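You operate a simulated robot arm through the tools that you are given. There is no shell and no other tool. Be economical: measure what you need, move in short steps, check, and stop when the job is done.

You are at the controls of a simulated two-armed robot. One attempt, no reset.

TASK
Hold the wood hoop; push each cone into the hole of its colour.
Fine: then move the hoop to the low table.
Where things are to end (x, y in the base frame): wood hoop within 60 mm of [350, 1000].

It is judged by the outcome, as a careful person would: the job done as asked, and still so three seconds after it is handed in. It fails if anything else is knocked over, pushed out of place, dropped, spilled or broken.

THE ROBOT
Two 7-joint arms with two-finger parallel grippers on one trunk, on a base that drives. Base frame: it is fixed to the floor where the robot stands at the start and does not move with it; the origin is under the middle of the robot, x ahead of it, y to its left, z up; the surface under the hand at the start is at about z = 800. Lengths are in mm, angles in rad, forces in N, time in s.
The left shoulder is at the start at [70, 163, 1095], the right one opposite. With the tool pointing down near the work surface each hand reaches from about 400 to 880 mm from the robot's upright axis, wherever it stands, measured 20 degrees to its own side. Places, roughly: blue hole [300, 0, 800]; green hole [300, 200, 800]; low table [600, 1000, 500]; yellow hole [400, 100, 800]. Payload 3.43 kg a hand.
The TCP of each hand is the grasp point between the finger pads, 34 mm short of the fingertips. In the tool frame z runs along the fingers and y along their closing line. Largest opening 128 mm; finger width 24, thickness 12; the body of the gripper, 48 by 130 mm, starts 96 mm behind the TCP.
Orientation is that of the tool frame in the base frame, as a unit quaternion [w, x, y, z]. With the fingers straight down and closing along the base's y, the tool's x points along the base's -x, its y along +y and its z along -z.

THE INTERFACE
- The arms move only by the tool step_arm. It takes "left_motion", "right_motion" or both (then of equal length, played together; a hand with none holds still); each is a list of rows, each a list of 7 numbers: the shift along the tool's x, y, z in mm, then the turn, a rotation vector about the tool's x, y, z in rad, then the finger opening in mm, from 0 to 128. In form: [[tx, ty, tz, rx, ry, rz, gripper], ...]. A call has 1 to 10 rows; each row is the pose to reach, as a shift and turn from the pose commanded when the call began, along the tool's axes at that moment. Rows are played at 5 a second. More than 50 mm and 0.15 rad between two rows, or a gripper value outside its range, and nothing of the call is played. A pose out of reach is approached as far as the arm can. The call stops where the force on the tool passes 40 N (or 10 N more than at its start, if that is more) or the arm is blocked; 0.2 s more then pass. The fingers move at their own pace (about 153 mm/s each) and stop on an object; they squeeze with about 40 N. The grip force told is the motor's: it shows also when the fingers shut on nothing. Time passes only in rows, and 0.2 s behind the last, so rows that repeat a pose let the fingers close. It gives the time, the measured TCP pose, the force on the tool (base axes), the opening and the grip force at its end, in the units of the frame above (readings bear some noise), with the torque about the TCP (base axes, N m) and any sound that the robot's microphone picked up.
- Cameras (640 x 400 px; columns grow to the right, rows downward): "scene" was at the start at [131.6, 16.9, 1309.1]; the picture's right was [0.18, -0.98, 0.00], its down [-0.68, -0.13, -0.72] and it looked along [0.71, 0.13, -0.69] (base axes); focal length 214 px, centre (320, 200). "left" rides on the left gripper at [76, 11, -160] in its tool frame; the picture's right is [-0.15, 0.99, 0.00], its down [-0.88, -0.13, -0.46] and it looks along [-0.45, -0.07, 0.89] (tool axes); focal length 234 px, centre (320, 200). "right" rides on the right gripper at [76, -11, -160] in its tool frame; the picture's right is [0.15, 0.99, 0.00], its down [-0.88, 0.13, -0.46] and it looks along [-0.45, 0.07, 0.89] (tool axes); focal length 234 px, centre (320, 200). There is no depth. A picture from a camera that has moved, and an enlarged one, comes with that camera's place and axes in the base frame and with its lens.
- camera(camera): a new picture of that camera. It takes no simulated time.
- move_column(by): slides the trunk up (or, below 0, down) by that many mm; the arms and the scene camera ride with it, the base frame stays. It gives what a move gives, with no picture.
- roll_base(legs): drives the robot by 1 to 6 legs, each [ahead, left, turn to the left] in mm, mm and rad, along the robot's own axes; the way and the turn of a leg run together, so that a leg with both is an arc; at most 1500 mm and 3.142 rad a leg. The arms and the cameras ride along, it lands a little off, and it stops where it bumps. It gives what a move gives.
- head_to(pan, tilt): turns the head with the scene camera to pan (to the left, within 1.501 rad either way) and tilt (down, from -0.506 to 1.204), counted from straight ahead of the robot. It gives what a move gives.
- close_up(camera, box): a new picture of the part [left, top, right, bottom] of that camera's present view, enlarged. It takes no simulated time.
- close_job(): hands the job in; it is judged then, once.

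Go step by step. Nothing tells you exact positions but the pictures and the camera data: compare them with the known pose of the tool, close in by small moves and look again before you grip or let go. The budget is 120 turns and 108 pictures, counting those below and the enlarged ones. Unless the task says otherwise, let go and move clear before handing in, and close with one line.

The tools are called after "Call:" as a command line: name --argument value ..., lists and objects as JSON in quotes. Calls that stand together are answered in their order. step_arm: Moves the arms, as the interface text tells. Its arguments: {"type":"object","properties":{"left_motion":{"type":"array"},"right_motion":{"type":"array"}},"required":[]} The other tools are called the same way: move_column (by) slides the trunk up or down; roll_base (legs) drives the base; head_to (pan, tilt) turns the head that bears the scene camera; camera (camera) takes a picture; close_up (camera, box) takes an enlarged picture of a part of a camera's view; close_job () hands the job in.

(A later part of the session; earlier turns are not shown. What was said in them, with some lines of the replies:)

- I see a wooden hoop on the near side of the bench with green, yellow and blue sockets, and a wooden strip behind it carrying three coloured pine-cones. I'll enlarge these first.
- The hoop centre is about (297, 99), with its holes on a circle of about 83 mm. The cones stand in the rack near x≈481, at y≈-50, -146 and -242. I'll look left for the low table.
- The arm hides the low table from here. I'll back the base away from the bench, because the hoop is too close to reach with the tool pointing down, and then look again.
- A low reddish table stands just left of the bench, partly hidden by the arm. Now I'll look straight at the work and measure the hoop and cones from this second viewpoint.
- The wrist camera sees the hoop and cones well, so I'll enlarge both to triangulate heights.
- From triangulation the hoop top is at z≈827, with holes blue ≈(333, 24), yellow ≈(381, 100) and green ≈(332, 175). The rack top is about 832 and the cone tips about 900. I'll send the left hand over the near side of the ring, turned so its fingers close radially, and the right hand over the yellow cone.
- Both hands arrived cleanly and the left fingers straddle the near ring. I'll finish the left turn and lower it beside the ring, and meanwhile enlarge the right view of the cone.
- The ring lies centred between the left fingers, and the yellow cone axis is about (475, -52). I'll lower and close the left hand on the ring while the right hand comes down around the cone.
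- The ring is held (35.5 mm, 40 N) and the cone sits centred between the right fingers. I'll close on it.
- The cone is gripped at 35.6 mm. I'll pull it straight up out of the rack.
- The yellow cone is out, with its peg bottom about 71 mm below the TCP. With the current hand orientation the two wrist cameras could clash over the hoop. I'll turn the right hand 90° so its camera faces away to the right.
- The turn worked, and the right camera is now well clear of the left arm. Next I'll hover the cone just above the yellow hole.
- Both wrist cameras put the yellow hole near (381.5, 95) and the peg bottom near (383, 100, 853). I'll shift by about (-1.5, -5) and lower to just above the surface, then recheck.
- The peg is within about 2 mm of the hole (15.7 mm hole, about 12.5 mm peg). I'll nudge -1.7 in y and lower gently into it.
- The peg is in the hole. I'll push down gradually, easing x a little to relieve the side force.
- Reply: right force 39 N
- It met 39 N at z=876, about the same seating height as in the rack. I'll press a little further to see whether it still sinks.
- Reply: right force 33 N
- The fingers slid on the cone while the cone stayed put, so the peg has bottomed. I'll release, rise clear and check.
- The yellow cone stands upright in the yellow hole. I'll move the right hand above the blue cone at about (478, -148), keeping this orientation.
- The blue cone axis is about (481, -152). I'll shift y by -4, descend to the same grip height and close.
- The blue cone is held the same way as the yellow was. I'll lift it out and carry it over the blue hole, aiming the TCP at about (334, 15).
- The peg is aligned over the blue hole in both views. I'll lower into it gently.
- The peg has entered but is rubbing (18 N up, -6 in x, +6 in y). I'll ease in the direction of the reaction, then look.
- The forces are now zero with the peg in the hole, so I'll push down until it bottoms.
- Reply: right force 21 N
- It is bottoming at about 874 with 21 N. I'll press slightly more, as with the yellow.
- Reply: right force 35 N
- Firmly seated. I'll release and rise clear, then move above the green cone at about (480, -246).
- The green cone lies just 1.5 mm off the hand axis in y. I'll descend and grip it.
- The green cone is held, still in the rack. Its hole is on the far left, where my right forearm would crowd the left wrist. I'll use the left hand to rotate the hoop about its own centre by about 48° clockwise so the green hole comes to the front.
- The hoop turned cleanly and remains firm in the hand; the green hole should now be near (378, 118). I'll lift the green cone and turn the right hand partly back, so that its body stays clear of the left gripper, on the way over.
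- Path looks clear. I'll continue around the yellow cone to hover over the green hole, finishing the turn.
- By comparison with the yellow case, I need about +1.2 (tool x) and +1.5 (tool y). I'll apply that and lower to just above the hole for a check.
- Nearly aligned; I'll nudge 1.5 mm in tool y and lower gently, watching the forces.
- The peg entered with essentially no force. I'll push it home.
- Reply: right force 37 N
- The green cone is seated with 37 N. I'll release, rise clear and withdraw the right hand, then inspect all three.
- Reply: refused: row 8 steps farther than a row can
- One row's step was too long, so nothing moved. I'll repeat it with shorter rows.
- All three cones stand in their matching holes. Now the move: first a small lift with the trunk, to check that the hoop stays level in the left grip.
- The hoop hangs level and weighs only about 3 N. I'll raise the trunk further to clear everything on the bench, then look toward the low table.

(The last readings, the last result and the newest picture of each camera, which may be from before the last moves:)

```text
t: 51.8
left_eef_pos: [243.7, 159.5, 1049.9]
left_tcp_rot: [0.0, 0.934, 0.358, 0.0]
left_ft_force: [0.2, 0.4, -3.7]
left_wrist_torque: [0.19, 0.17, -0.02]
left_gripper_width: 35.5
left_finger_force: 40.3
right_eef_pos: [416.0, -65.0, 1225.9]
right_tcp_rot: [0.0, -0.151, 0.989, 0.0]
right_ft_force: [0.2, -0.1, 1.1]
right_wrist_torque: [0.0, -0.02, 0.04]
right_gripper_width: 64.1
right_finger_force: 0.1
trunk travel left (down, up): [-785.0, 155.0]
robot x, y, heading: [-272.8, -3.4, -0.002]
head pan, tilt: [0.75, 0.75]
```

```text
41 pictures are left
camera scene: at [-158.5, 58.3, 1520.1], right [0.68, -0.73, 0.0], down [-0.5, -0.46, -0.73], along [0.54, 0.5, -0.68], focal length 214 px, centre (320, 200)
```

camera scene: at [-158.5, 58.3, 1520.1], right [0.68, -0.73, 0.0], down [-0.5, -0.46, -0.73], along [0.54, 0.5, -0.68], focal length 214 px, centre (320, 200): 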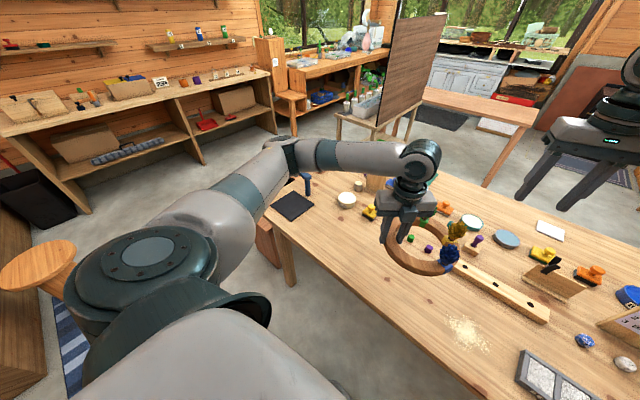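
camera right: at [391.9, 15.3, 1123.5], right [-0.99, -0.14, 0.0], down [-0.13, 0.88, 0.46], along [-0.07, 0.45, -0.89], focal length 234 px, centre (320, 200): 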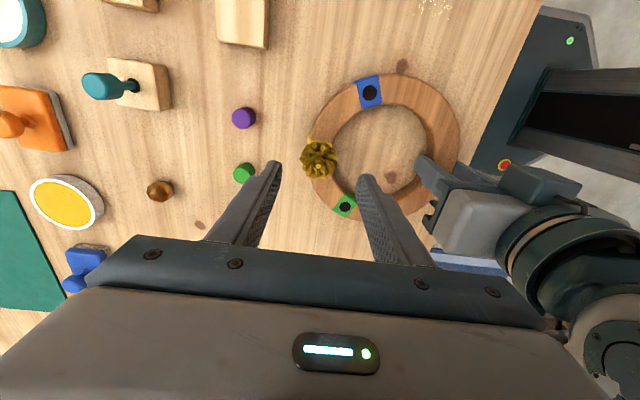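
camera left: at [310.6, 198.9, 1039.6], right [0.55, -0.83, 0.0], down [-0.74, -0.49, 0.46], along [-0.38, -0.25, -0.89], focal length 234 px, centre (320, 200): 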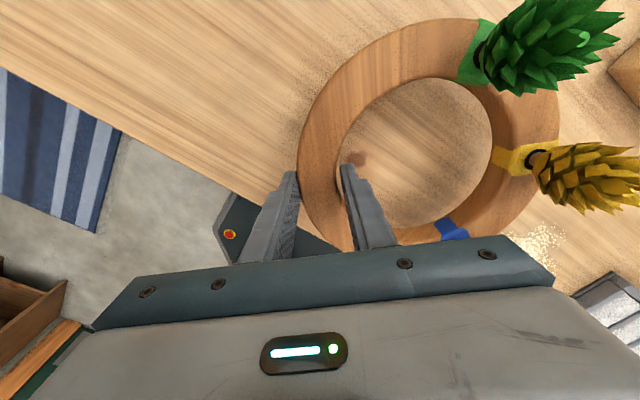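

A blue vise handle overhangs the bench's left end near (473, 950, 880), and I must stay clear of it. I'll drive left partway with the hoop high and look again.

Call:
roll_base --legs '[[0, 500, 0]]'

Call:
head_to --pan 0.35 --tilt 0.9

Call:
camera --camera "scene"

Call:
camera --camera "left"

```text
t: 54.7
left_eef_pos: [246.2, 653.3, 1050.1]
left_tcp_rot: [0.0, 0.934, 0.356, 0.0]
left_ft_force: [-0.5, 0.0, -3.7]
left_wrist_torque: [0.21, 0.16, -0.03]
left_gripper_width: 35.7
left_finger_force: 39.9
right_eef_pos: [415.8, 429.8, 1224.9]
right_tcp_rot: [0.001, -0.15, 0.989, 0.0]
right_ft_force: [-0.1, 0.0, -0.5]
right_wrist_torque: [0.0, 0.01, -0.01]
right_gripper_width: 64.2
right_finger_force: 0.1
trunk travel left (down, up): [-785.0, 155.0]
robot x, y, heading: [-268.2, 496.2, -0.0]
head pan, tilt: [0.75, 0.75]
```

```text
t: 55.5
left_eef_pos: [247.6, 653.8, 1047.7]
left_tcp_rot: [0.0, 0.934, 0.356, 0.0]
left_ft_force: [-0.1, 0.4, -3.5]
left_wrist_torque: [0.18, 0.17, 0.01]
left_gripper_width: 35.6
left_finger_force: 40.2
right_eef_pos: [416.4, 428.8, 1226.3]
right_tcp_rot: [0.0, -0.149, 0.989, 0.0]
right_ft_force: [0.0, -0.4, 0.0]
right_wrist_torque: [0.0, 0.01, 0.04]
right_gripper_width: 64.1
right_finger_force: 0.1
trunk travel left (down, up): [-785.0, 155.0]
robot x, y, heading: [-270.6, 496.3, -0.001]
head pan, tilt: [0.351, 0.901]
```

```text
40 pictures are left
camera scene: at [-146.8, 522.7, 1508.2], right [0.34, -0.94, 0.0], down [-0.74, -0.27, -0.62], along [0.58, 0.21, -0.78], focal length 214 px, centre (320, 200)
```

scene: 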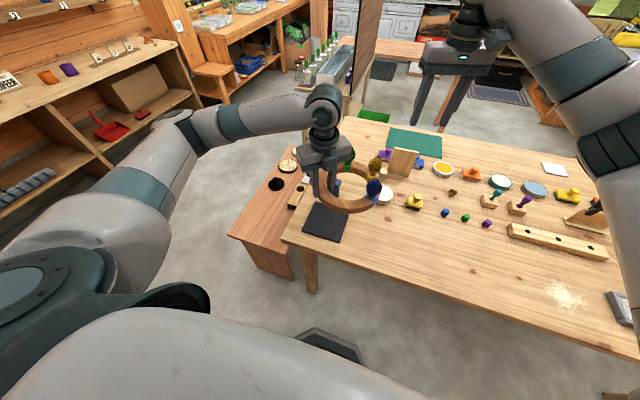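

```text
39 pictures are left
camera left: at [312.0, 692.9, 1210.1], right [0.55, -0.84, 0.0], down [-0.74, -0.49, 0.46], along [-0.38, -0.25, -0.89], focal length 234 px, centre (320, 200)
```

left: 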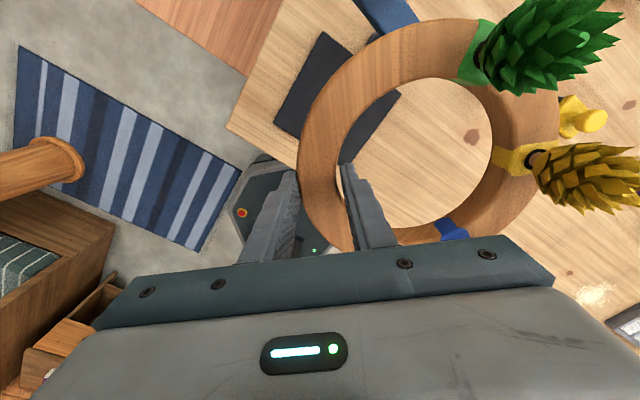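

I now see the low table's top: its near edge is at x≈215–260, its left side at y≈1180, and the target area is clear. I'll enlarge that area to check the items and the vise handle.

Call:
close_up --camera "scene" --box '[210, 130, 410, 290]'

```text
2.50 times, centred on (310, 210) of scene
camera zoom: at [-146.8, 522.7, 1508.2], right [0.34, -0.94, 0.0], down [-0.74, -0.27, -0.62], along [0.58, 0.21, -0.78], focal length 536 px, centre (345, 175)
```

zoom: 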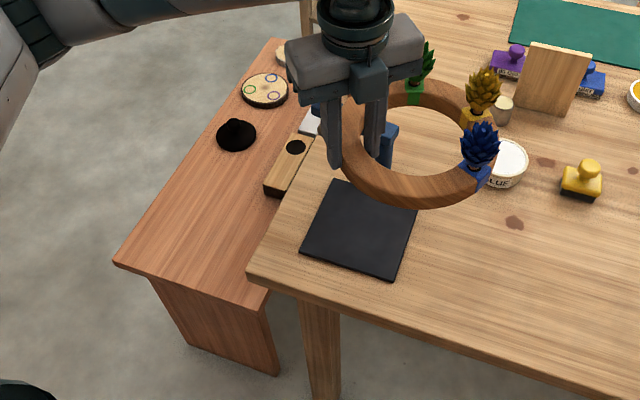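

The low table spans roughly x≥215 and y 830–1176, with small items beyond x≈500, so the target spot is free. Before lowering, I'll tuck the right hand back so it will clear the bench edge and reach the left hand 130 mm further ahead, so the robot can stand farther back.

Call:
step_arm --left_motion '[[9.7, 8.7, 0, 0, 0, 0, 20], [19.3, 17.4, 0, 0, 0, 0, 20], [29, 26.1, 0, 0, 0, 0, 20], [38.6, 34.8, 0, 0, 0, 0, 20], [48.3, 43.5, 0, 0, 0, 0, 20], [58, 52.2, 0, 0, 0, 0, 20], [67.6, 60.9, 0, 0, 0, 0, 20], [77.3, 69.6, 0, 0, 0, 0, 20], [86.9, 78.3, 0, 0, 0, 0, 20], [96.6, 87, 0, 0, 0, 0, 20]]' --right_motion '[[38.8, -15.5, 0, 0, 0, 0, 64], [77.6, -31, 0, 0, 0, 0, 64], [116.4, -46.5, 0, 0, 0, 0, 64], [155.2, -62, 0, 0, 0, 0, 64], [194, -77.5, 0, 0, 0, 0, 64], [232.8, -93, 0, 0, 0, 0, 64], [271.6, -108.5, 0, 0, 0, 0, 64], [310.4, -124, 0, 0, 0, 0, 64], [349.2, -139.5, 0, 0, 0, 0, 64], [388, -155, 0, 0, 0, 0, 64]]'

Call:
camera --camera "scene"

```text
t: 57.8
left_eef_pos: [375.2, 652.2, 1050.0]
left_tcp_rot: [0.0, 0.934, 0.357, 0.0]
left_ft_force: [0.2, 0.0, -2.1]
left_wrist_torque: [0.18, 0.14, 0.01]
left_gripper_width: 35.3
left_finger_force: 39.9
right_eef_pos: [90.6, 163.0, 1226.5]
right_tcp_rot: [0.001, -0.151, 0.989, -0.001]
right_ft_force: [-0.1, -1.0, -0.5]
right_wrist_torque: [0.0, -0.04, -0.03]
right_gripper_width: 63.8
right_finger_force: 0.1
trunk travel left (down, up): [-785.0, 155.0]
robot x, y, heading: [-268.5, 493.7, -0.008]
head pan, tilt: [0.351, 0.901]
```

```text
37 pictures are left
camera scene: at [-149.0, 520.6, 1508.4], right [0.34, -0.94, 0.0], down [-0.74, -0.27, -0.62], along [0.58, 0.21, -0.78], focal length 214 px, centre (320, 200)
```

scene: 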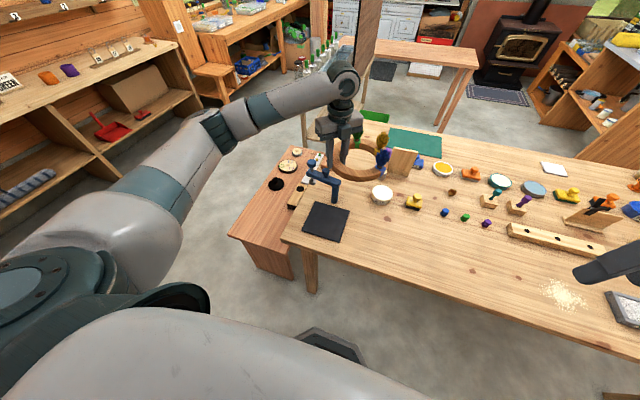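

The vise is now visible at the bench's left end with its top near z≈900–950, below the hoop. I'll drive left and slightly back, so that the hoop centre comes over (352, 1003).

Call:
roll_base --legs '[[-76, 416, 0]]'

Call:
head_to --pan 0.1 --tilt 0.95

Call:
camera --camera "scene"

Call:
camera --camera "left"

Call:
camera --camera "right"

```text
t: 60.4
left_eef_pos: [300.4, 1070.4, 1050.0]
left_tcp_rot: [0.0, 0.935, 0.355, 0.0]
left_ft_force: [0.2, -0.1, -3.2]
left_wrist_torque: [0.21, 0.15, 0.03]
left_gripper_width: 35.4
left_finger_force: 40.4
right_eef_pos: [14.4, 583.6, 1227.1]
right_tcp_rot: [0.0, -0.148, 0.989, 0.0]
right_ft_force: [0.5, -0.8, -0.1]
right_wrist_torque: [0.03, -0.03, 0.02]
right_gripper_width: 64.0
right_finger_force: 0.0
trunk travel left (down, up): [-785.0, 155.0]
robot x, y, heading: [-340.9, 916.4, -0.009]
head pan, tilt: [0.351, 0.901]
```

```text
t: 61.1
left_eef_pos: [283.7, 1073.7, 1059.3]
left_tcp_rot: [0.003, 0.935, 0.354, 0.008]
left_ft_force: [-0.4, 0.0, -2.9]
left_wrist_torque: [0.21, 0.15, 0.01]
left_gripper_width: 35.4
left_finger_force: 39.8
right_eef_pos: [-4.1, 582.6, 1229.7]
right_tcp_rot: [0.007, -0.149, 0.989, -0.003]
right_ft_force: [-0.5, -0.2, -0.8]
right_wrist_torque: [0.02, -0.03, -0.01]
right_gripper_width: 63.9
right_finger_force: 0.1
trunk travel left (down, up): [-785.0, 155.0]
robot x, y, heading: [-339.9, 915.5, -0.009]
head pan, tilt: [0.099, 0.949]
```

```text
36 pictures are left
camera scene: at [-195.3, 922.1, 1505.1], right [0.09, -1.0, 0.0], down [-0.82, -0.08, -0.57], along [0.56, 0.06, -0.82], focal length 214 px, centre (320, 200)
```

scene: 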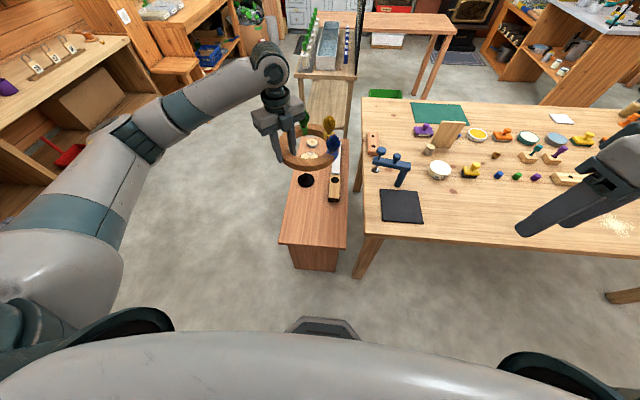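

```text
35 pictures are left
camera left: at [346.4, 1110.9, 1221.0], right [0.55, -0.84, 0.01], down [-0.75, -0.49, 0.44], along [-0.37, -0.25, -0.9], focal length 234 px, centre (320, 200)
```

left: 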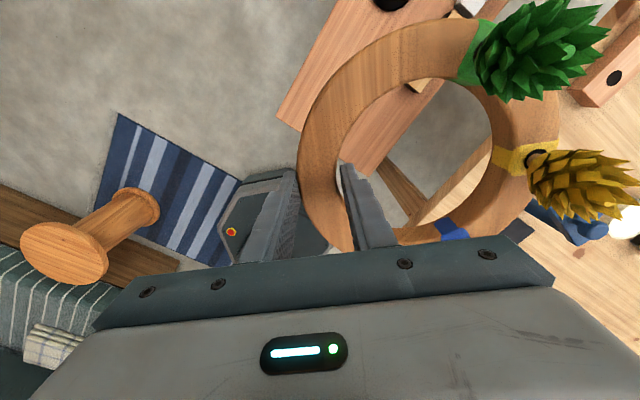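

```text
34 pictures are left
camera right: at [-74.8, 549.0, 1386.5], right [-0.43, 0.9, -0.01], down [0.8, 0.38, 0.47], along [0.42, 0.19, -0.88], focal length 234 px, centre (320, 200)
```

right: 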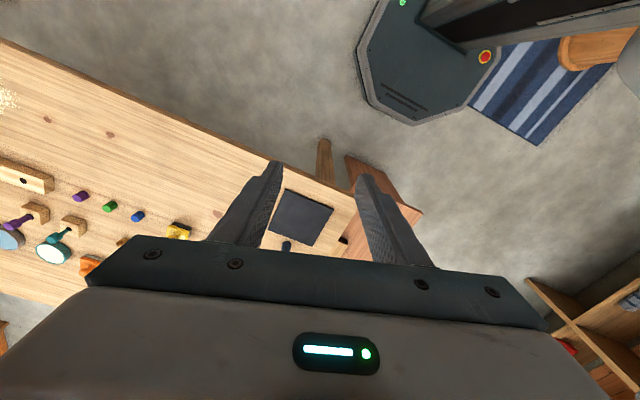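

The hand readings shifted slightly, as if the robot rocked. I'll hold still a moment and re-read.

Call:
step_arm --left_motion '[[0, 0, 0, 0, 0, 0, 20], [0, 0, 0, 0, 0, 0, 20], [0, 0, 0, 0, 0, 0, 20], [0, 0, 0, 0, 0, 0, 20]]'

Call:
close_up --camera "scene" --box '[240, 100, 420, 280]'

```text
t: 62.1
left_eef_pos: [283.2, 1073.0, 1058.4]
left_tcp_rot: [0.002, 0.935, 0.355, 0.008]
left_ft_force: [1.0, -0.4, -2.8]
left_wrist_torque: [0.2, 0.15, -0.03]
left_gripper_width: 35.6
left_finger_force: 40.6
right_eef_pos: [-4.7, 583.4, 1229.1]
right_tcp_rot: [0.008, -0.148, 0.989, -0.002]
right_ft_force: [-0.6, -0.8, -0.4]
right_wrist_torque: [0.02, 0.01, -0.01]
right_gripper_width: 63.9
right_finger_force: 0.0
trunk travel left (down, up): [-785.0, 155.0]
robot x, y, heading: [-345.3, 916.1, -0.009]
head pan, tilt: [0.099, 0.949]
```

```text
2.22 times, centred on (330, 190) of scene
camera zoom: at [-195.7, 922.6, 1505.0], right [0.09, -1.0, 0.0], down [-0.82, -0.07, -0.57], along [0.56, 0.05, -0.82], focal length 477 px, centre (298, 222)
```

zoom: 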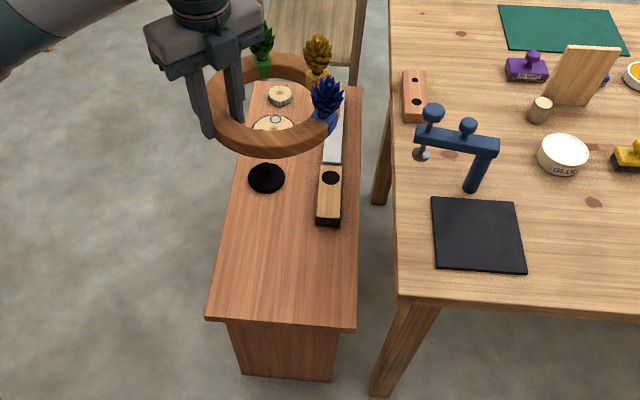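

The robot settled with a slight 0.016 rad lean, perhaps from the rug edge, and is steady. The table's near edge is at x≈226 with y 831–1171, and the hoop is at about (336, 1008). I'll shift the hoop +18 mm in x, level it, and check the right arm's clearance to the bench before lowering.

Call:
step_arm --left_motion '[[5, 8, 0, 0.005, -0.006, 0, 20], [10, 15.8, 0, 0.011, -0.0122, 0, 20], [10, 15.8, 0, 0.011, -0.0122, 0, 20]]'

Call:
head_to --pan -0.9 --tilt 0.8

Call:
camera --camera "scene"

```text
t: 62.9
left_eef_pos: [299.6, 1066.7, 1059.9]
left_tcp_rot: [-0.001, 0.935, 0.356, 0.0]
left_ft_force: [0.3, 0.7, -3.2]
left_wrist_torque: [0.19, 0.16, 0.02]
left_gripper_width: 35.6
left_finger_force: 40.3
right_eef_pos: [-5.6, 583.9, 1228.5]
right_tcp_rot: [0.008, -0.148, 0.989, -0.003]
right_ft_force: [0.0, -0.8, -1.0]
right_wrist_torque: [-0.04, -0.02, -0.05]
right_gripper_width: 64.2
right_finger_force: 0.0
trunk travel left (down, up): [-785.0, 155.0]
robot x, y, heading: [-345.3, 921.3, -0.007]
head pan, tilt: [0.099, 0.949]
```

```text
t: 64.2
left_eef_pos: [300.4, 1066.5, 1059.2]
left_tcp_rot: [-0.001, 0.935, 0.355, 0.001]
left_ft_force: [-0.1, -0.2, -3.0]
left_wrist_torque: [0.17, 0.18, -0.01]
left_gripper_width: 35.6
left_finger_force: 40.2
right_eef_pos: [-5.8, 583.0, 1228.7]
right_tcp_rot: [0.007, -0.147, 0.989, -0.003]
right_ft_force: [1.1, -1.1, 0.2]
right_wrist_torque: [0.0, 0.02, -0.03]
right_gripper_width: 64.0
right_finger_force: 0.0
trunk travel left (down, up): [-785.0, 155.0]
robot x, y, heading: [-344.0, 916.2, -0.008]
head pan, tilt: [-0.901, 0.799]
```

```text
32 pictures are left
camera scene: at [-218.1, 852.2, 1516.9], right [-0.79, -0.62, 0.01], down [-0.45, 0.57, -0.69], along [0.42, -0.55, -0.73], focal length 214 px, centre (320, 200)
```

scene: 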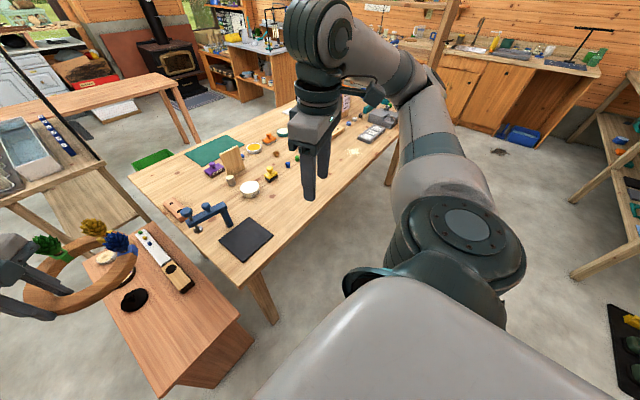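

The right arm's elbow and hand stay at x<100, clear of the bench edge at x≈150. I'll lower the trunk most of the way.

Call:
move_column --by -430

Call:
head_to --pan 0.15 --tilt 0.8

Call:
camera --camera "scene"

Call:
camera --camera "left"

```text
refused: -430 is not a number from -400 to 400
```

```text
t: 65.5
left_eef_pos: [301.5, 1066.7, 1058.5]
left_tcp_rot: [-0.001, 0.935, 0.355, 0.0]
left_ft_force: [1.0, -0.3, -2.6]
left_wrist_torque: [0.16, 0.12, -0.01]
left_gripper_width: 35.3
left_finger_force: 40.3
right_eef_pos: [-4.5, 581.4, 1228.8]
right_tcp_rot: [0.008, -0.148, 0.989, -0.002]
right_ft_force: [0.7, -0.4, -0.3]
right_wrist_torque: [0.02, 0.0, -0.02]
right_gripper_width: 64.1
right_finger_force: 0.1
trunk travel left (down, up): [-785.0, 155.0]
robot x, y, heading: [-347.4, 919.4, -0.009]
head pan, tilt: [0.15, 0.799]
```

```text
31 pictures are left
camera scene: at [-188.0, 927.1, 1516.4], right [0.14, -0.99, 0.0], down [-0.72, -0.1, -0.68], along [0.68, 0.1, -0.73], focal length 214 px, centre (320, 200)
```

scene: 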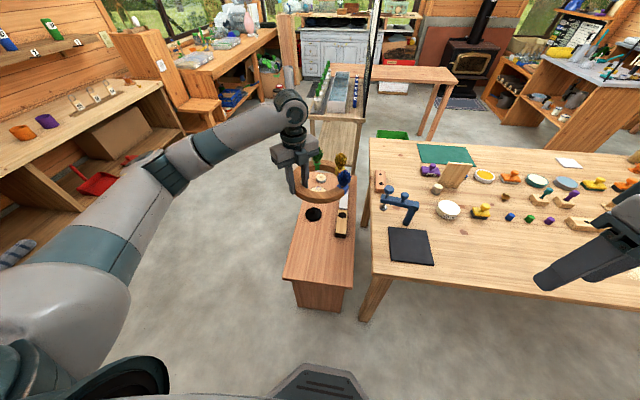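

```text
30 pictures are left
camera left: at [366.6, 1105.2, 1220.3], right [0.55, -0.84, 0.0], down [-0.75, -0.49, 0.46], along [-0.38, -0.25, -0.89], focal length 234 px, centre (320, 200)
```

left: 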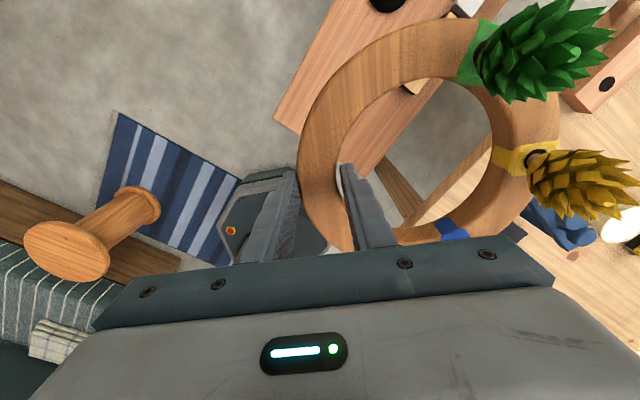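

The limit is 400 per call, so I'll lower by 380 first.

Call:
move_column --by -380

Call:
camera --camera "scene"

Call:
camera --camera "left"

```text
t: 69.2
left_eef_pos: [300.9, 1067.9, 679.9]
left_tcp_rot: [-0.001, 0.935, 0.355, 0.0]
left_ft_force: [0.3, -0.5, -2.8]
left_wrist_torque: [0.2, 0.19, 0.01]
left_gripper_width: 35.7
left_finger_force: 40.1
right_eef_pos: [-4.9, 583.6, 849.4]
right_tcp_rot: [0.007, -0.148, 0.989, -0.002]
right_ft_force: [0.0, 0.5, 0.4]
right_wrist_torque: [-0.01, 0.01, 0.0]
right_gripper_width: 63.8
right_finger_force: 0.1
trunk travel left (down, up): [-405.0, 535.0]
robot x, y, heading: [-347.2, 911.5, -0.006]
head pan, tilt: [0.15, 0.799]
```

```text
29 pictures are left
camera scene: at [-195.1, 927.6, 1136.5], right [0.14, -0.99, 0.0], down [-0.72, -0.1, -0.68], along [0.68, 0.1, -0.73], focal length 214 px, centre (320, 200)
```

scene: 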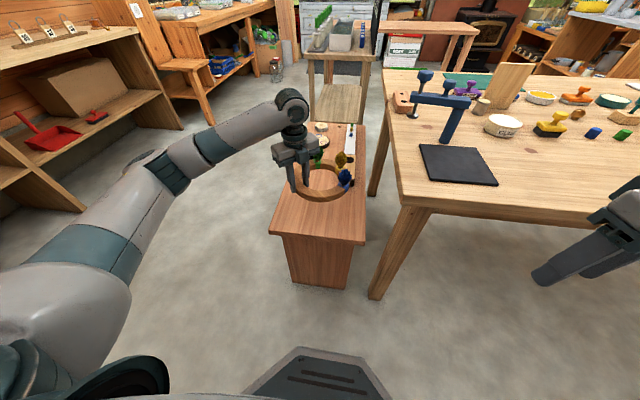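

```text
28 pictures are left
camera left: at [366.0, 1105.4, 840.5], right [0.55, -0.84, 0.0], down [-0.74, -0.49, 0.46], along [-0.38, -0.25, -0.89], focal length 234 px, centre (320, 200)
```

left: 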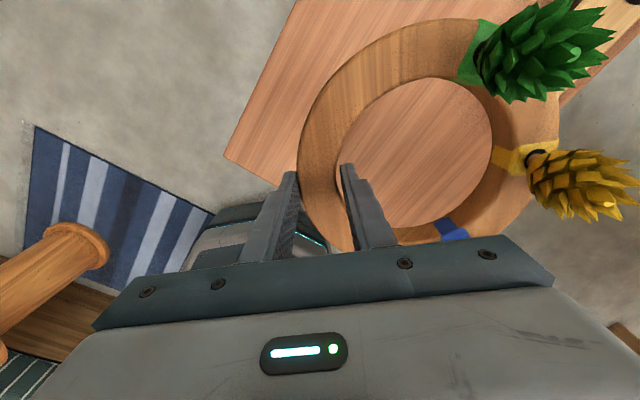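

The hoop hangs level over the free near part of the low table at about (354, 1002). I'll lower another 110 and check.

Call:
move_column --by -110

Call:
close_up --camera "scene" --box '[230, 80, 430, 260]'

Call:
camera --camera "left"

```text
t: 70.6
left_eef_pos: [301.2, 1065.7, 569.4]
left_tcp_rot: [-0.001, 0.935, 0.355, 0.0]
left_ft_force: [-0.4, 0.0, -2.3]
left_wrist_torque: [0.2, 0.14, -0.02]
left_gripper_width: 35.6
left_finger_force: 40.2
right_eef_pos: [-4.9, 583.4, 739.6]
right_tcp_rot: [0.007, -0.148, 0.989, -0.002]
right_ft_force: [0.1, -0.5, 0.1]
right_wrist_torque: [-0.01, -0.02, 0.02]
right_gripper_width: 63.9
right_finger_force: 0.0
trunk travel left (down, up): [-295.0, 645.0]
robot x, y, heading: [-346.1, 918.1, -0.008]
head pan, tilt: [0.15, 0.799]
```

```text
2.22 times, centred on (330, 170) of scene
camera zoom: at [-197.3, 927.7, 1026.6], right [0.14, -0.99, 0.0], down [-0.72, -0.1, -0.68], along [0.68, 0.1, -0.73], focal length 477 px, centre (298, 267)
```

zoom: 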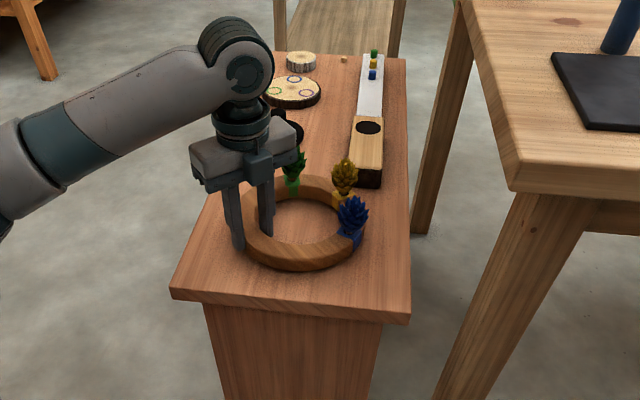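

```text
26 pictures are left
camera left: at [365.8, 1105.5, 730.7], right [0.55, -0.84, 0.0], down [-0.75, -0.49, 0.46], along [-0.38, -0.25, -0.89], focal length 234 px, centre (320, 200)
```

left: 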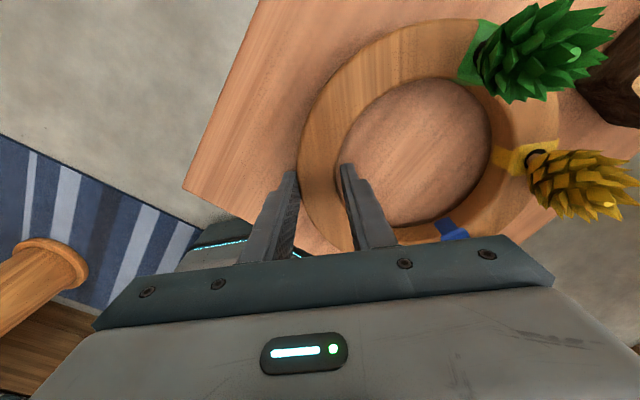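

The position is good, well on the table and clear of the block. I'll lower the last bit with the arm, watching for contact.

Call:
step_arm --left_motion '[[0, 0, 6, 0, 0, 0, 20], [0, 0, 12, 0, 0, 0, 20], [0, 0, 18, 0, 0, 0, 20], [0, 0, 22, 0, 0, 0, 20], [0, 0, 25, 0, 0, 0, 20], [0, 0, 27, 0, 0, 0, 20]]'

Call:
close_up --camera "scene" --box '[250, 120, 410, 220]'

```text
t: 71.6
left_eef_pos: [292.0, 1067.9, 558.4]
left_tcp_rot: [0.004, 0.935, 0.354, 0.011]
left_ft_force: [0.3, 0.6, -2.1]
left_wrist_torque: [0.17, 0.11, 0.0]
left_gripper_width: 35.6
left_finger_force: 40.3
right_eef_pos: [-18.0, 583.9, 742.3]
right_tcp_rot: [0.018, -0.148, 0.989, -0.003]
right_ft_force: [0.1, -0.1, -0.6]
right_wrist_torque: [-0.04, 0.01, -0.01]
right_gripper_width: 64.1
right_finger_force: 0.1
trunk travel left (down, up): [-295.0, 645.0]
robot x, y, heading: [-346.2, 917.0, -0.007]
head pan, tilt: [0.15, 0.799]
stopped in row 5 (left hand): the force on the tool passed its limit at 49 N (the readings are from after the stop); the commanded pose is now the measured one
```

```text
4.00 times, centred on (330, 170) of scene
camera zoom: at [-197.5, 928.1, 1025.9], right [0.14, -0.99, 0.0], down [-0.72, -0.1, -0.68], along [0.68, 0.1, -0.73], focal length 858 px, centre (280, 320)
```

zoom: 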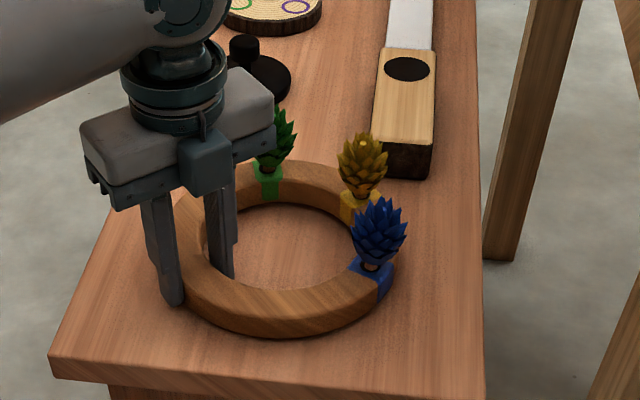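

I touched the table a bit hard (49 N), and the robot leaned back slightly. The hoop and cones look fine, and the hand is unloaded again. I'll level the hand and come down in smaller steps.

Call:
step_arm --left_motion '[[0, 0, -2, 0.0157, -0.0174, 0, 20], [0, 0, 2, 0.0157, -0.0174, 0, 20], [0, 0, 4, 0.0157, -0.0174, 0, 20], [0, 0, 6, 0.0157, -0.0174, 0, 20], [0, 0, 8, 0.0157, -0.0174, 0, 20]]'

Call:
close_up --camera "scene" --box '[250, 120, 410, 220]'

```text
t: 72.8
left_eef_pos: [292.5, 1068.2, 554.7]
left_tcp_rot: [0.001, 0.935, 0.355, 0.001]
left_ft_force: [-0.5, 0.9, 9.6]
left_wrist_torque: [0.61, -0.87, 0.1]
left_gripper_width: 35.5
left_finger_force: 40.5
right_eef_pos: [-18.4, 582.4, 743.8]
right_tcp_rot: [0.016, -0.148, 0.989, -0.004]
right_ft_force: [0.3, -0.7, 0.1]
right_wrist_torque: [0.01, 0.0, 0.02]
right_gripper_width: 63.9
right_finger_force: 0.1
trunk travel left (down, up): [-295.0, 645.0]
robot x, y, heading: [-346.9, 915.2, -0.007]
head pan, tilt: [0.15, 0.799]
```

```text
4.00 times, centred on (330, 170) of scene
camera zoom: at [-198.5, 927.5, 1026.9], right [0.14, -0.99, 0.0], down [-0.72, -0.1, -0.69], along [0.68, 0.1, -0.73], focal length 858 px, centre (280, 320)
```

zoom: 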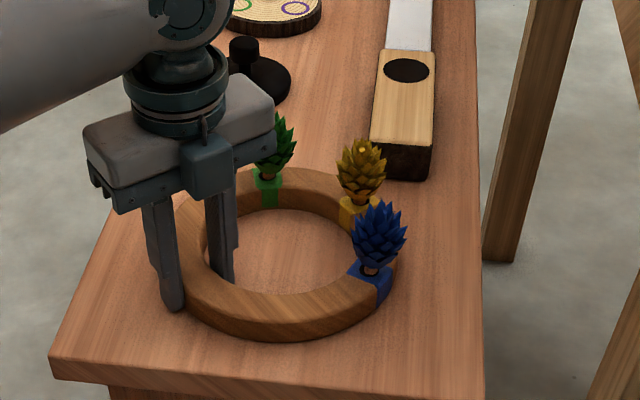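

It made contact at about 10 N with TCP z≈555, apparently at the hoop's front-left. I'll check whether the hoop sits level.

Call:
camera --camera "left"

Call:
close_up --camera "scene" --box '[280, 150, 360, 210]'

```text
23 pictures are left
camera left: at [358.0, 1106.7, 715.6], right [0.55, -0.84, 0.0], down [-0.75, -0.49, 0.45], along [-0.38, -0.25, -0.89], focal length 234 px, centre (320, 200)
```

left: 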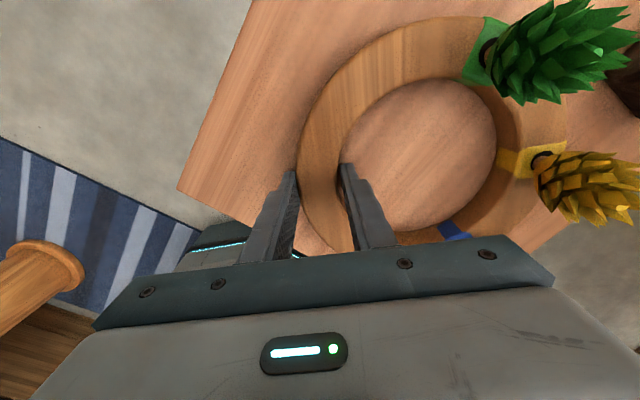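

```text
6.67 times, centred on (320, 180) of scene
camera zoom: at [-198.5, 927.5, 1026.9], right [0.14, -0.99, 0.0], down [-0.72, -0.1, -0.69], along [0.68, 0.1, -0.73], focal length 1430 px, centre (320, 333)
```

zoom: 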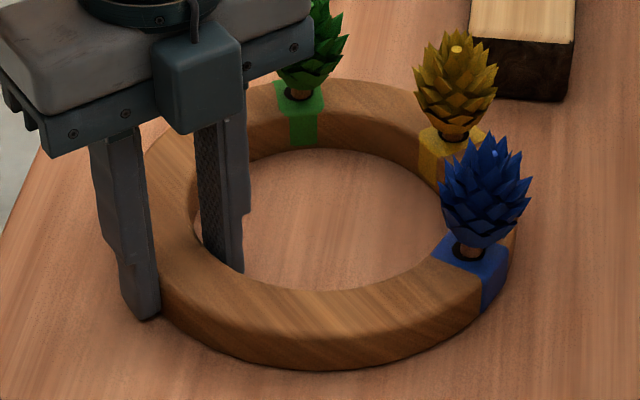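

The hoop seems nearly seated, tilted by a hair. I'll ease down a few more millimetres and watch the force.

Call:
step_arm --left_motion '[[0, 0, 1.5, 0, 0, 0, 20], [0, 0, 3, 0, 0, 0, 20], [0, 0, 3, 0, 0, 0, 20]]'

```text
t: 73.8
left_eef_pos: [284.9, 1067.7, 560.0]
left_tcp_rot: [0.004, 0.935, 0.355, 0.009]
left_ft_force: [-0.1, 0.3, -2.4]
left_wrist_torque: [0.15, 0.15, -0.04]
left_gripper_width: 35.6
left_finger_force: 40.0
right_eef_pos: [-26.3, 584.0, 749.0]
right_tcp_rot: [0.024, -0.142, 0.99, 0.0]
right_ft_force: [0.0, 0.2, -0.4]
right_wrist_torque: [-0.01, 0.0, -0.02]
right_gripper_width: 64.1
right_finger_force: 0.0
trunk travel left (down, up): [-295.0, 645.0]
robot x, y, heading: [-348.0, 917.1, -0.005]
head pan, tilt: [0.15, 0.799]
stopped in row 3 (left hand): the force on the tool passed its limit at 41 N (the readings are from after the stop); the commanded pose is now the measured one
```

Each firm press rocks the base back, so I'll avoid pressing. The hoop is now just clear of the table, and I'll lower in tiny steps to only a light touch.

Call:
step_arm --left_motion '[[0, 0, 1, 0, 0, 0, 20], [0, 0, 2, 0, 0, 0, 20], [0, 0, 3, 0, 0, 0, 20], [0, 0, 4, 0, 0, 0, 20]]'

Call:
close_up --camera "scene" --box '[280, 150, 360, 210]'

```text
t: 74.8
left_eef_pos: [284.9, 1068.9, 557.0]
left_tcp_rot: [0.004, 0.935, 0.355, 0.009]
left_ft_force: [-0.5, 0.0, -1.6]
left_wrist_torque: [0.21, 0.18, 0.0]
left_gripper_width: 35.7
left_finger_force: 40.6
right_eef_pos: [-25.1, 583.9, 749.0]
right_tcp_rot: [0.023, -0.141, 0.99, 0.001]
right_ft_force: [-0.1, 0.5, -0.6]
right_wrist_torque: [-0.02, 0.02, 0.0]
right_gripper_width: 64.0
right_finger_force: 0.0
trunk travel left (down, up): [-295.0, 645.0]
robot x, y, heading: [-346.8, 914.0, -0.005]
head pan, tilt: [0.15, 0.799]
```

```text
6.67 times, centred on (320, 180) of scene
camera zoom: at [-197.0, 927.8, 1026.5], right [0.14, -0.99, 0.0], down [-0.72, -0.1, -0.68], along [0.68, 0.1, -0.73], focal length 1430 px, centre (320, 333)
```

zoom: 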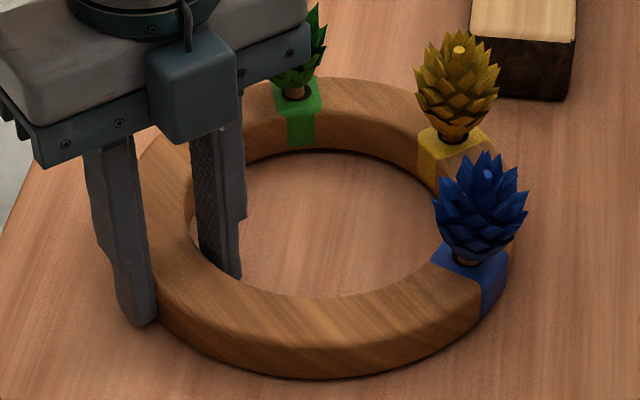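

Still unloaded. I'll continue down in 1 mm steps.

Call:
step_arm --left_motion '[[0, 0, 1, 0, 0, 0, 20], [0, 0, 2, 0, 0, 0, 20], [0, 0, 3, 0, 0, 0, 20]]'

```text
t: 75.6
left_eef_pos: [285.5, 1068.2, 555.6]
left_tcp_rot: [0.005, 0.934, 0.357, 0.009]
left_ft_force: [-0.9, 0.5, 4.4]
left_wrist_torque: [-0.16, 0.52, -0.06]
left_gripper_width: 35.7
left_finger_force: 39.8
right_eef_pos: [-25.9, 582.9, 750.4]
right_tcp_rot: [0.024, -0.142, 0.99, 0.001]
right_ft_force: [-0.9, 0.2, 0.1]
right_wrist_torque: [-0.01, 0.0, -0.01]
right_gripper_width: 64.0
right_finger_force: 0.1
trunk travel left (down, up): [-295.0, 645.0]
robot x, y, heading: [-344.2, 917.6, -0.004]
head pan, tilt: [0.15, 0.799]
```

It touches lightly at the rear (about 6 N). I'll take out half the tilt so the hoop lies flat, then open the fingers.

Call:
step_arm --left_motion '[[0, 0, 0, 0.0067, -0.0074, 0, 20], [0, 0, 0.5, 0.0067, -0.0074, 0, 20]]'

```text
t: 76.2
left_eef_pos: [286.7, 1067.6, 554.4]
left_tcp_rot: [0.003, 0.934, 0.356, 0.006]
left_ft_force: [4.5, 1.6, 10.8]
left_wrist_torque: [0.2, 0.41, 0.03]
left_gripper_width: 35.6
left_finger_force: 40.6
right_eef_pos: [-25.5, 583.3, 748.4]
right_tcp_rot: [0.023, -0.141, 0.99, 0.001]
right_ft_force: [0.4, 0.0, 0.0]
right_wrist_torque: [0.0, 0.03, 0.01]
right_gripper_width: 64.1
right_finger_force: 0.0
trunk travel left (down, up): [-295.0, 645.0]
robot x, y, heading: [-346.3, 918.0, -0.004]
head pan, tilt: [0.15, 0.799]
```

The contact is now even, with little torque. Opening the fingers.

Call:
step_arm --left_motion '[[0, 0, -0.5, 0, 0, 0, 36], [0, 0, -0.5, 0, 0, 0, 42], [0, 0, -0.5, 0, 0, 0, 55], [0, 0, -0.5, 0, 0, 0, 66], [0, 0, -0.5, 0, 0, 0, 66]]'

Call:
close_up --camera "scene" --box '[270, 140, 370, 215]'

Call:
camera --camera "left"

```text
t: 77.4
left_eef_pos: [284.6, 1066.5, 553.7]
left_tcp_rot: [0.003, 0.935, 0.355, 0.005]
left_ft_force: [5.5, -9.4, 13.8]
left_wrist_torque: [-0.06, 0.23, 0.21]
left_gripper_width: 59.7
left_finger_force: 0.1
right_eef_pos: [-27.1, 582.8, 749.3]
right_tcp_rot: [0.023, -0.142, 0.99, 0.001]
right_ft_force: [-0.2, -0.7, -0.2]
right_wrist_torque: [0.02, -0.01, 0.02]
right_gripper_width: 64.0
right_finger_force: 0.0
trunk travel left (down, up): [-295.0, 645.0]
robot x, y, heading: [-347.2, 914.6, -0.005]
head pan, tilt: [0.15, 0.799]
```

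```text
5.33 times, centred on (320, 178) of scene
camera zoom: at [-198.0, 926.8, 1026.7], right [0.14, -0.99, 0.0], down [-0.72, -0.1, -0.69], along [0.68, 0.1, -0.73], focal length 1144 px, centre (320, 320)
```

zoom: 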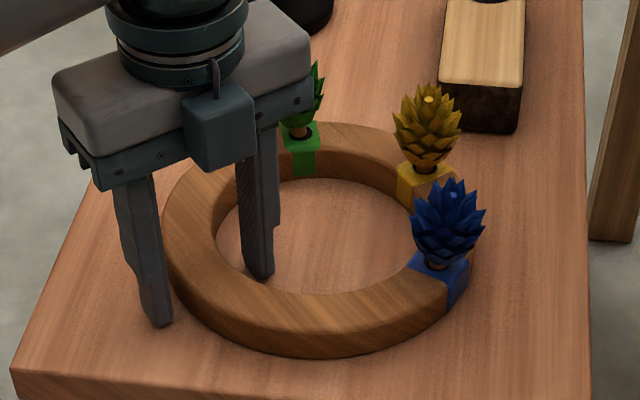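

```text
19 pictures are left
camera left: at [348.7, 1105.8, 716.0], right [0.55, -0.84, 0.01], down [-0.75, -0.49, 0.45], along [-0.37, -0.25, -0.89], focal length 234 px, centre (320, 200)
```

left: 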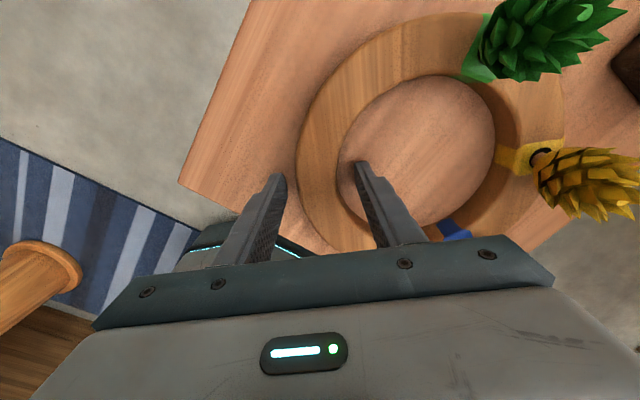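

The fingers are open, and the remaining force is the fingertips touching the tabletop, which is evidently a bit higher than 500. I'll rise straight up.

Call:
step_arm --left_motion '[[0, 0, -3, 0, 0, 0, 60], [0, 0, -12, 0, 0, 0, 62], [0, 0, -35, 0, 0, 0, 66], [0, 0, -65, 0, 0, 0, 66], [0, 0, -100, 0, 0, 0, 66], [0, 0, -130, 0, 0, 0, 66]]'

Call:
close_up --camera "scene" --box '[250, 120, 390, 230]'

Call:
camera --camera "left"

```text
t: 78.8
left_eef_pos: [283.4, 1067.1, 682.8]
left_tcp_rot: [0.002, 0.935, 0.355, 0.004]
left_ft_force: [-0.4, -0.4, -0.8]
left_wrist_torque: [-0.02, -0.04, -0.01]
left_gripper_width: 65.9
left_finger_force: 0.1
right_eef_pos: [-26.5, 582.7, 749.8]
right_tcp_rot: [0.022, -0.142, 0.99, 0.0]
right_ft_force: [-0.4, -0.3, -0.1]
right_wrist_torque: [0.04, 0.01, 0.0]
right_gripper_width: 64.0
right_finger_force: 0.0
trunk travel left (down, up): [-295.0, 645.0]
robot x, y, heading: [-346.1, 915.2, -0.008]
head pan, tilt: [0.15, 0.799]
```

```text
3.64 times, centred on (320, 175) of scene
camera zoom: at [-197.5, 927.5, 1026.5], right [0.14, -0.99, 0.0], down [-0.72, -0.1, -0.68], along [0.68, 0.1, -0.73], focal length 780 px, centre (320, 291)
```

zoom: 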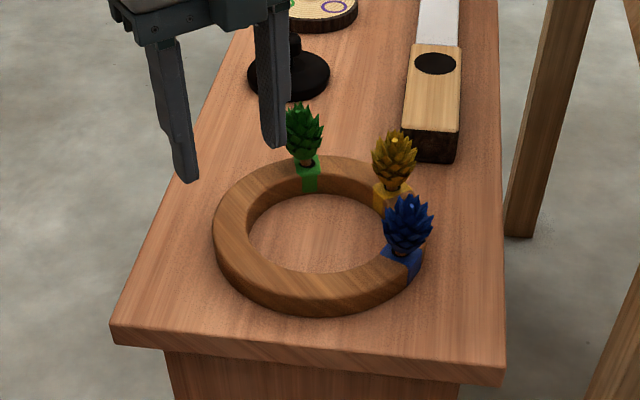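

```text
17 pictures are left
camera left: at [347.5, 1106.4, 843.9], right [0.55, -0.84, 0.01], down [-0.75, -0.49, 0.45], along [-0.37, -0.25, -0.89], focal length 234 px, centre (320, 200)
```

left: 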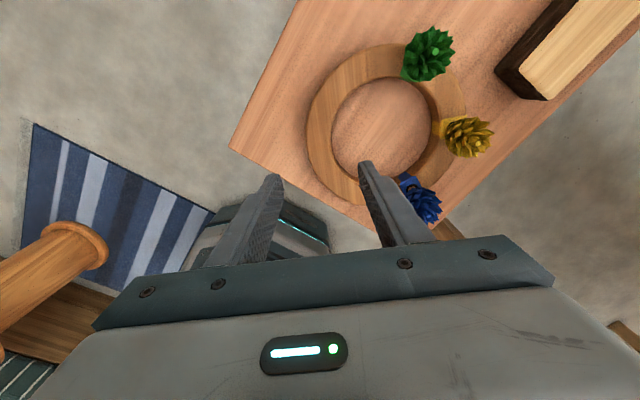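

The hoop lies flat at about (348, 1008) with all three cones upright in their colours. I'll raise the trunk to get well clear and take one last look.

Call:
move_column --by 150

Call:
camera --camera "scene"

Call:
close_up --camera "scene" --box '[250, 120, 400, 260]'

```text
t: 80.5
left_eef_pos: [284.1, 1067.5, 831.6]
left_tcp_rot: [0.002, 0.935, 0.355, 0.005]
left_ft_force: [-1.1, -0.4, 0.4]
left_wrist_torque: [0.01, -0.01, 0.0]
left_gripper_width: 65.7
left_finger_force: 0.1
right_eef_pos: [-24.3, 583.7, 899.9]
right_tcp_rot: [0.022, -0.139, 0.99, 0.002]
right_ft_force: [-0.6, -0.2, 0.0]
right_wrist_torque: [0.04, -0.01, -0.01]
right_gripper_width: 64.1
right_finger_force: 0.0
trunk travel left (down, up): [-445.0, 495.0]
robot x, y, heading: [-346.2, 914.5, -0.003]
head pan, tilt: [0.15, 0.799]
```

```text
16 pictures are left
camera scene: at [-194.3, 927.6, 1176.4], right [0.14, -0.99, 0.0], down [-0.72, -0.1, -0.68], along [0.68, 0.1, -0.73], focal length 214 px, centre (320, 200)
```

scene: 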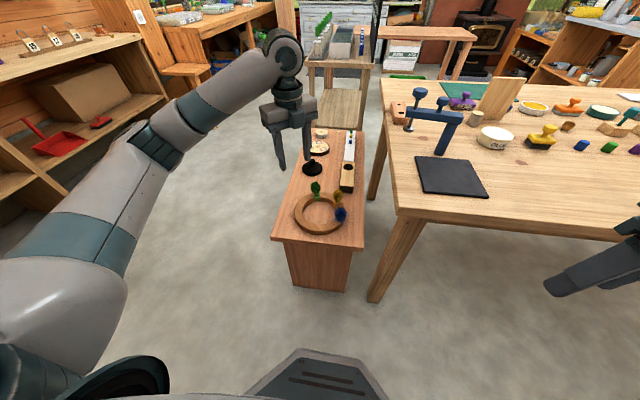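

```text
2.86 times, centred on (325, 190) of scene
camera zoom: at [-194.3, 927.6, 1176.4], right [0.14, -0.99, 0.0], down [-0.72, -0.1, -0.68], along [0.68, 0.1, -0.73], focal length 613 px, centre (306, 229)
```

zoom: 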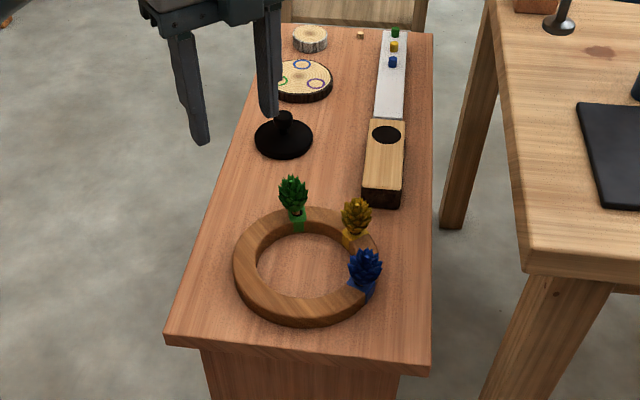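

The hoop rests flat on the low table with each cone in the hole of its colour, nothing else looks disturbed, and both hands are clear, so I'm handing the job in.

Call:
close_job

```text
The job is handed in.
```

The yellow, blue and green cones are each pushed into the hole of their colour, and the hoop rests on the low table at about (348, 1008), within the 60 mm allowed.
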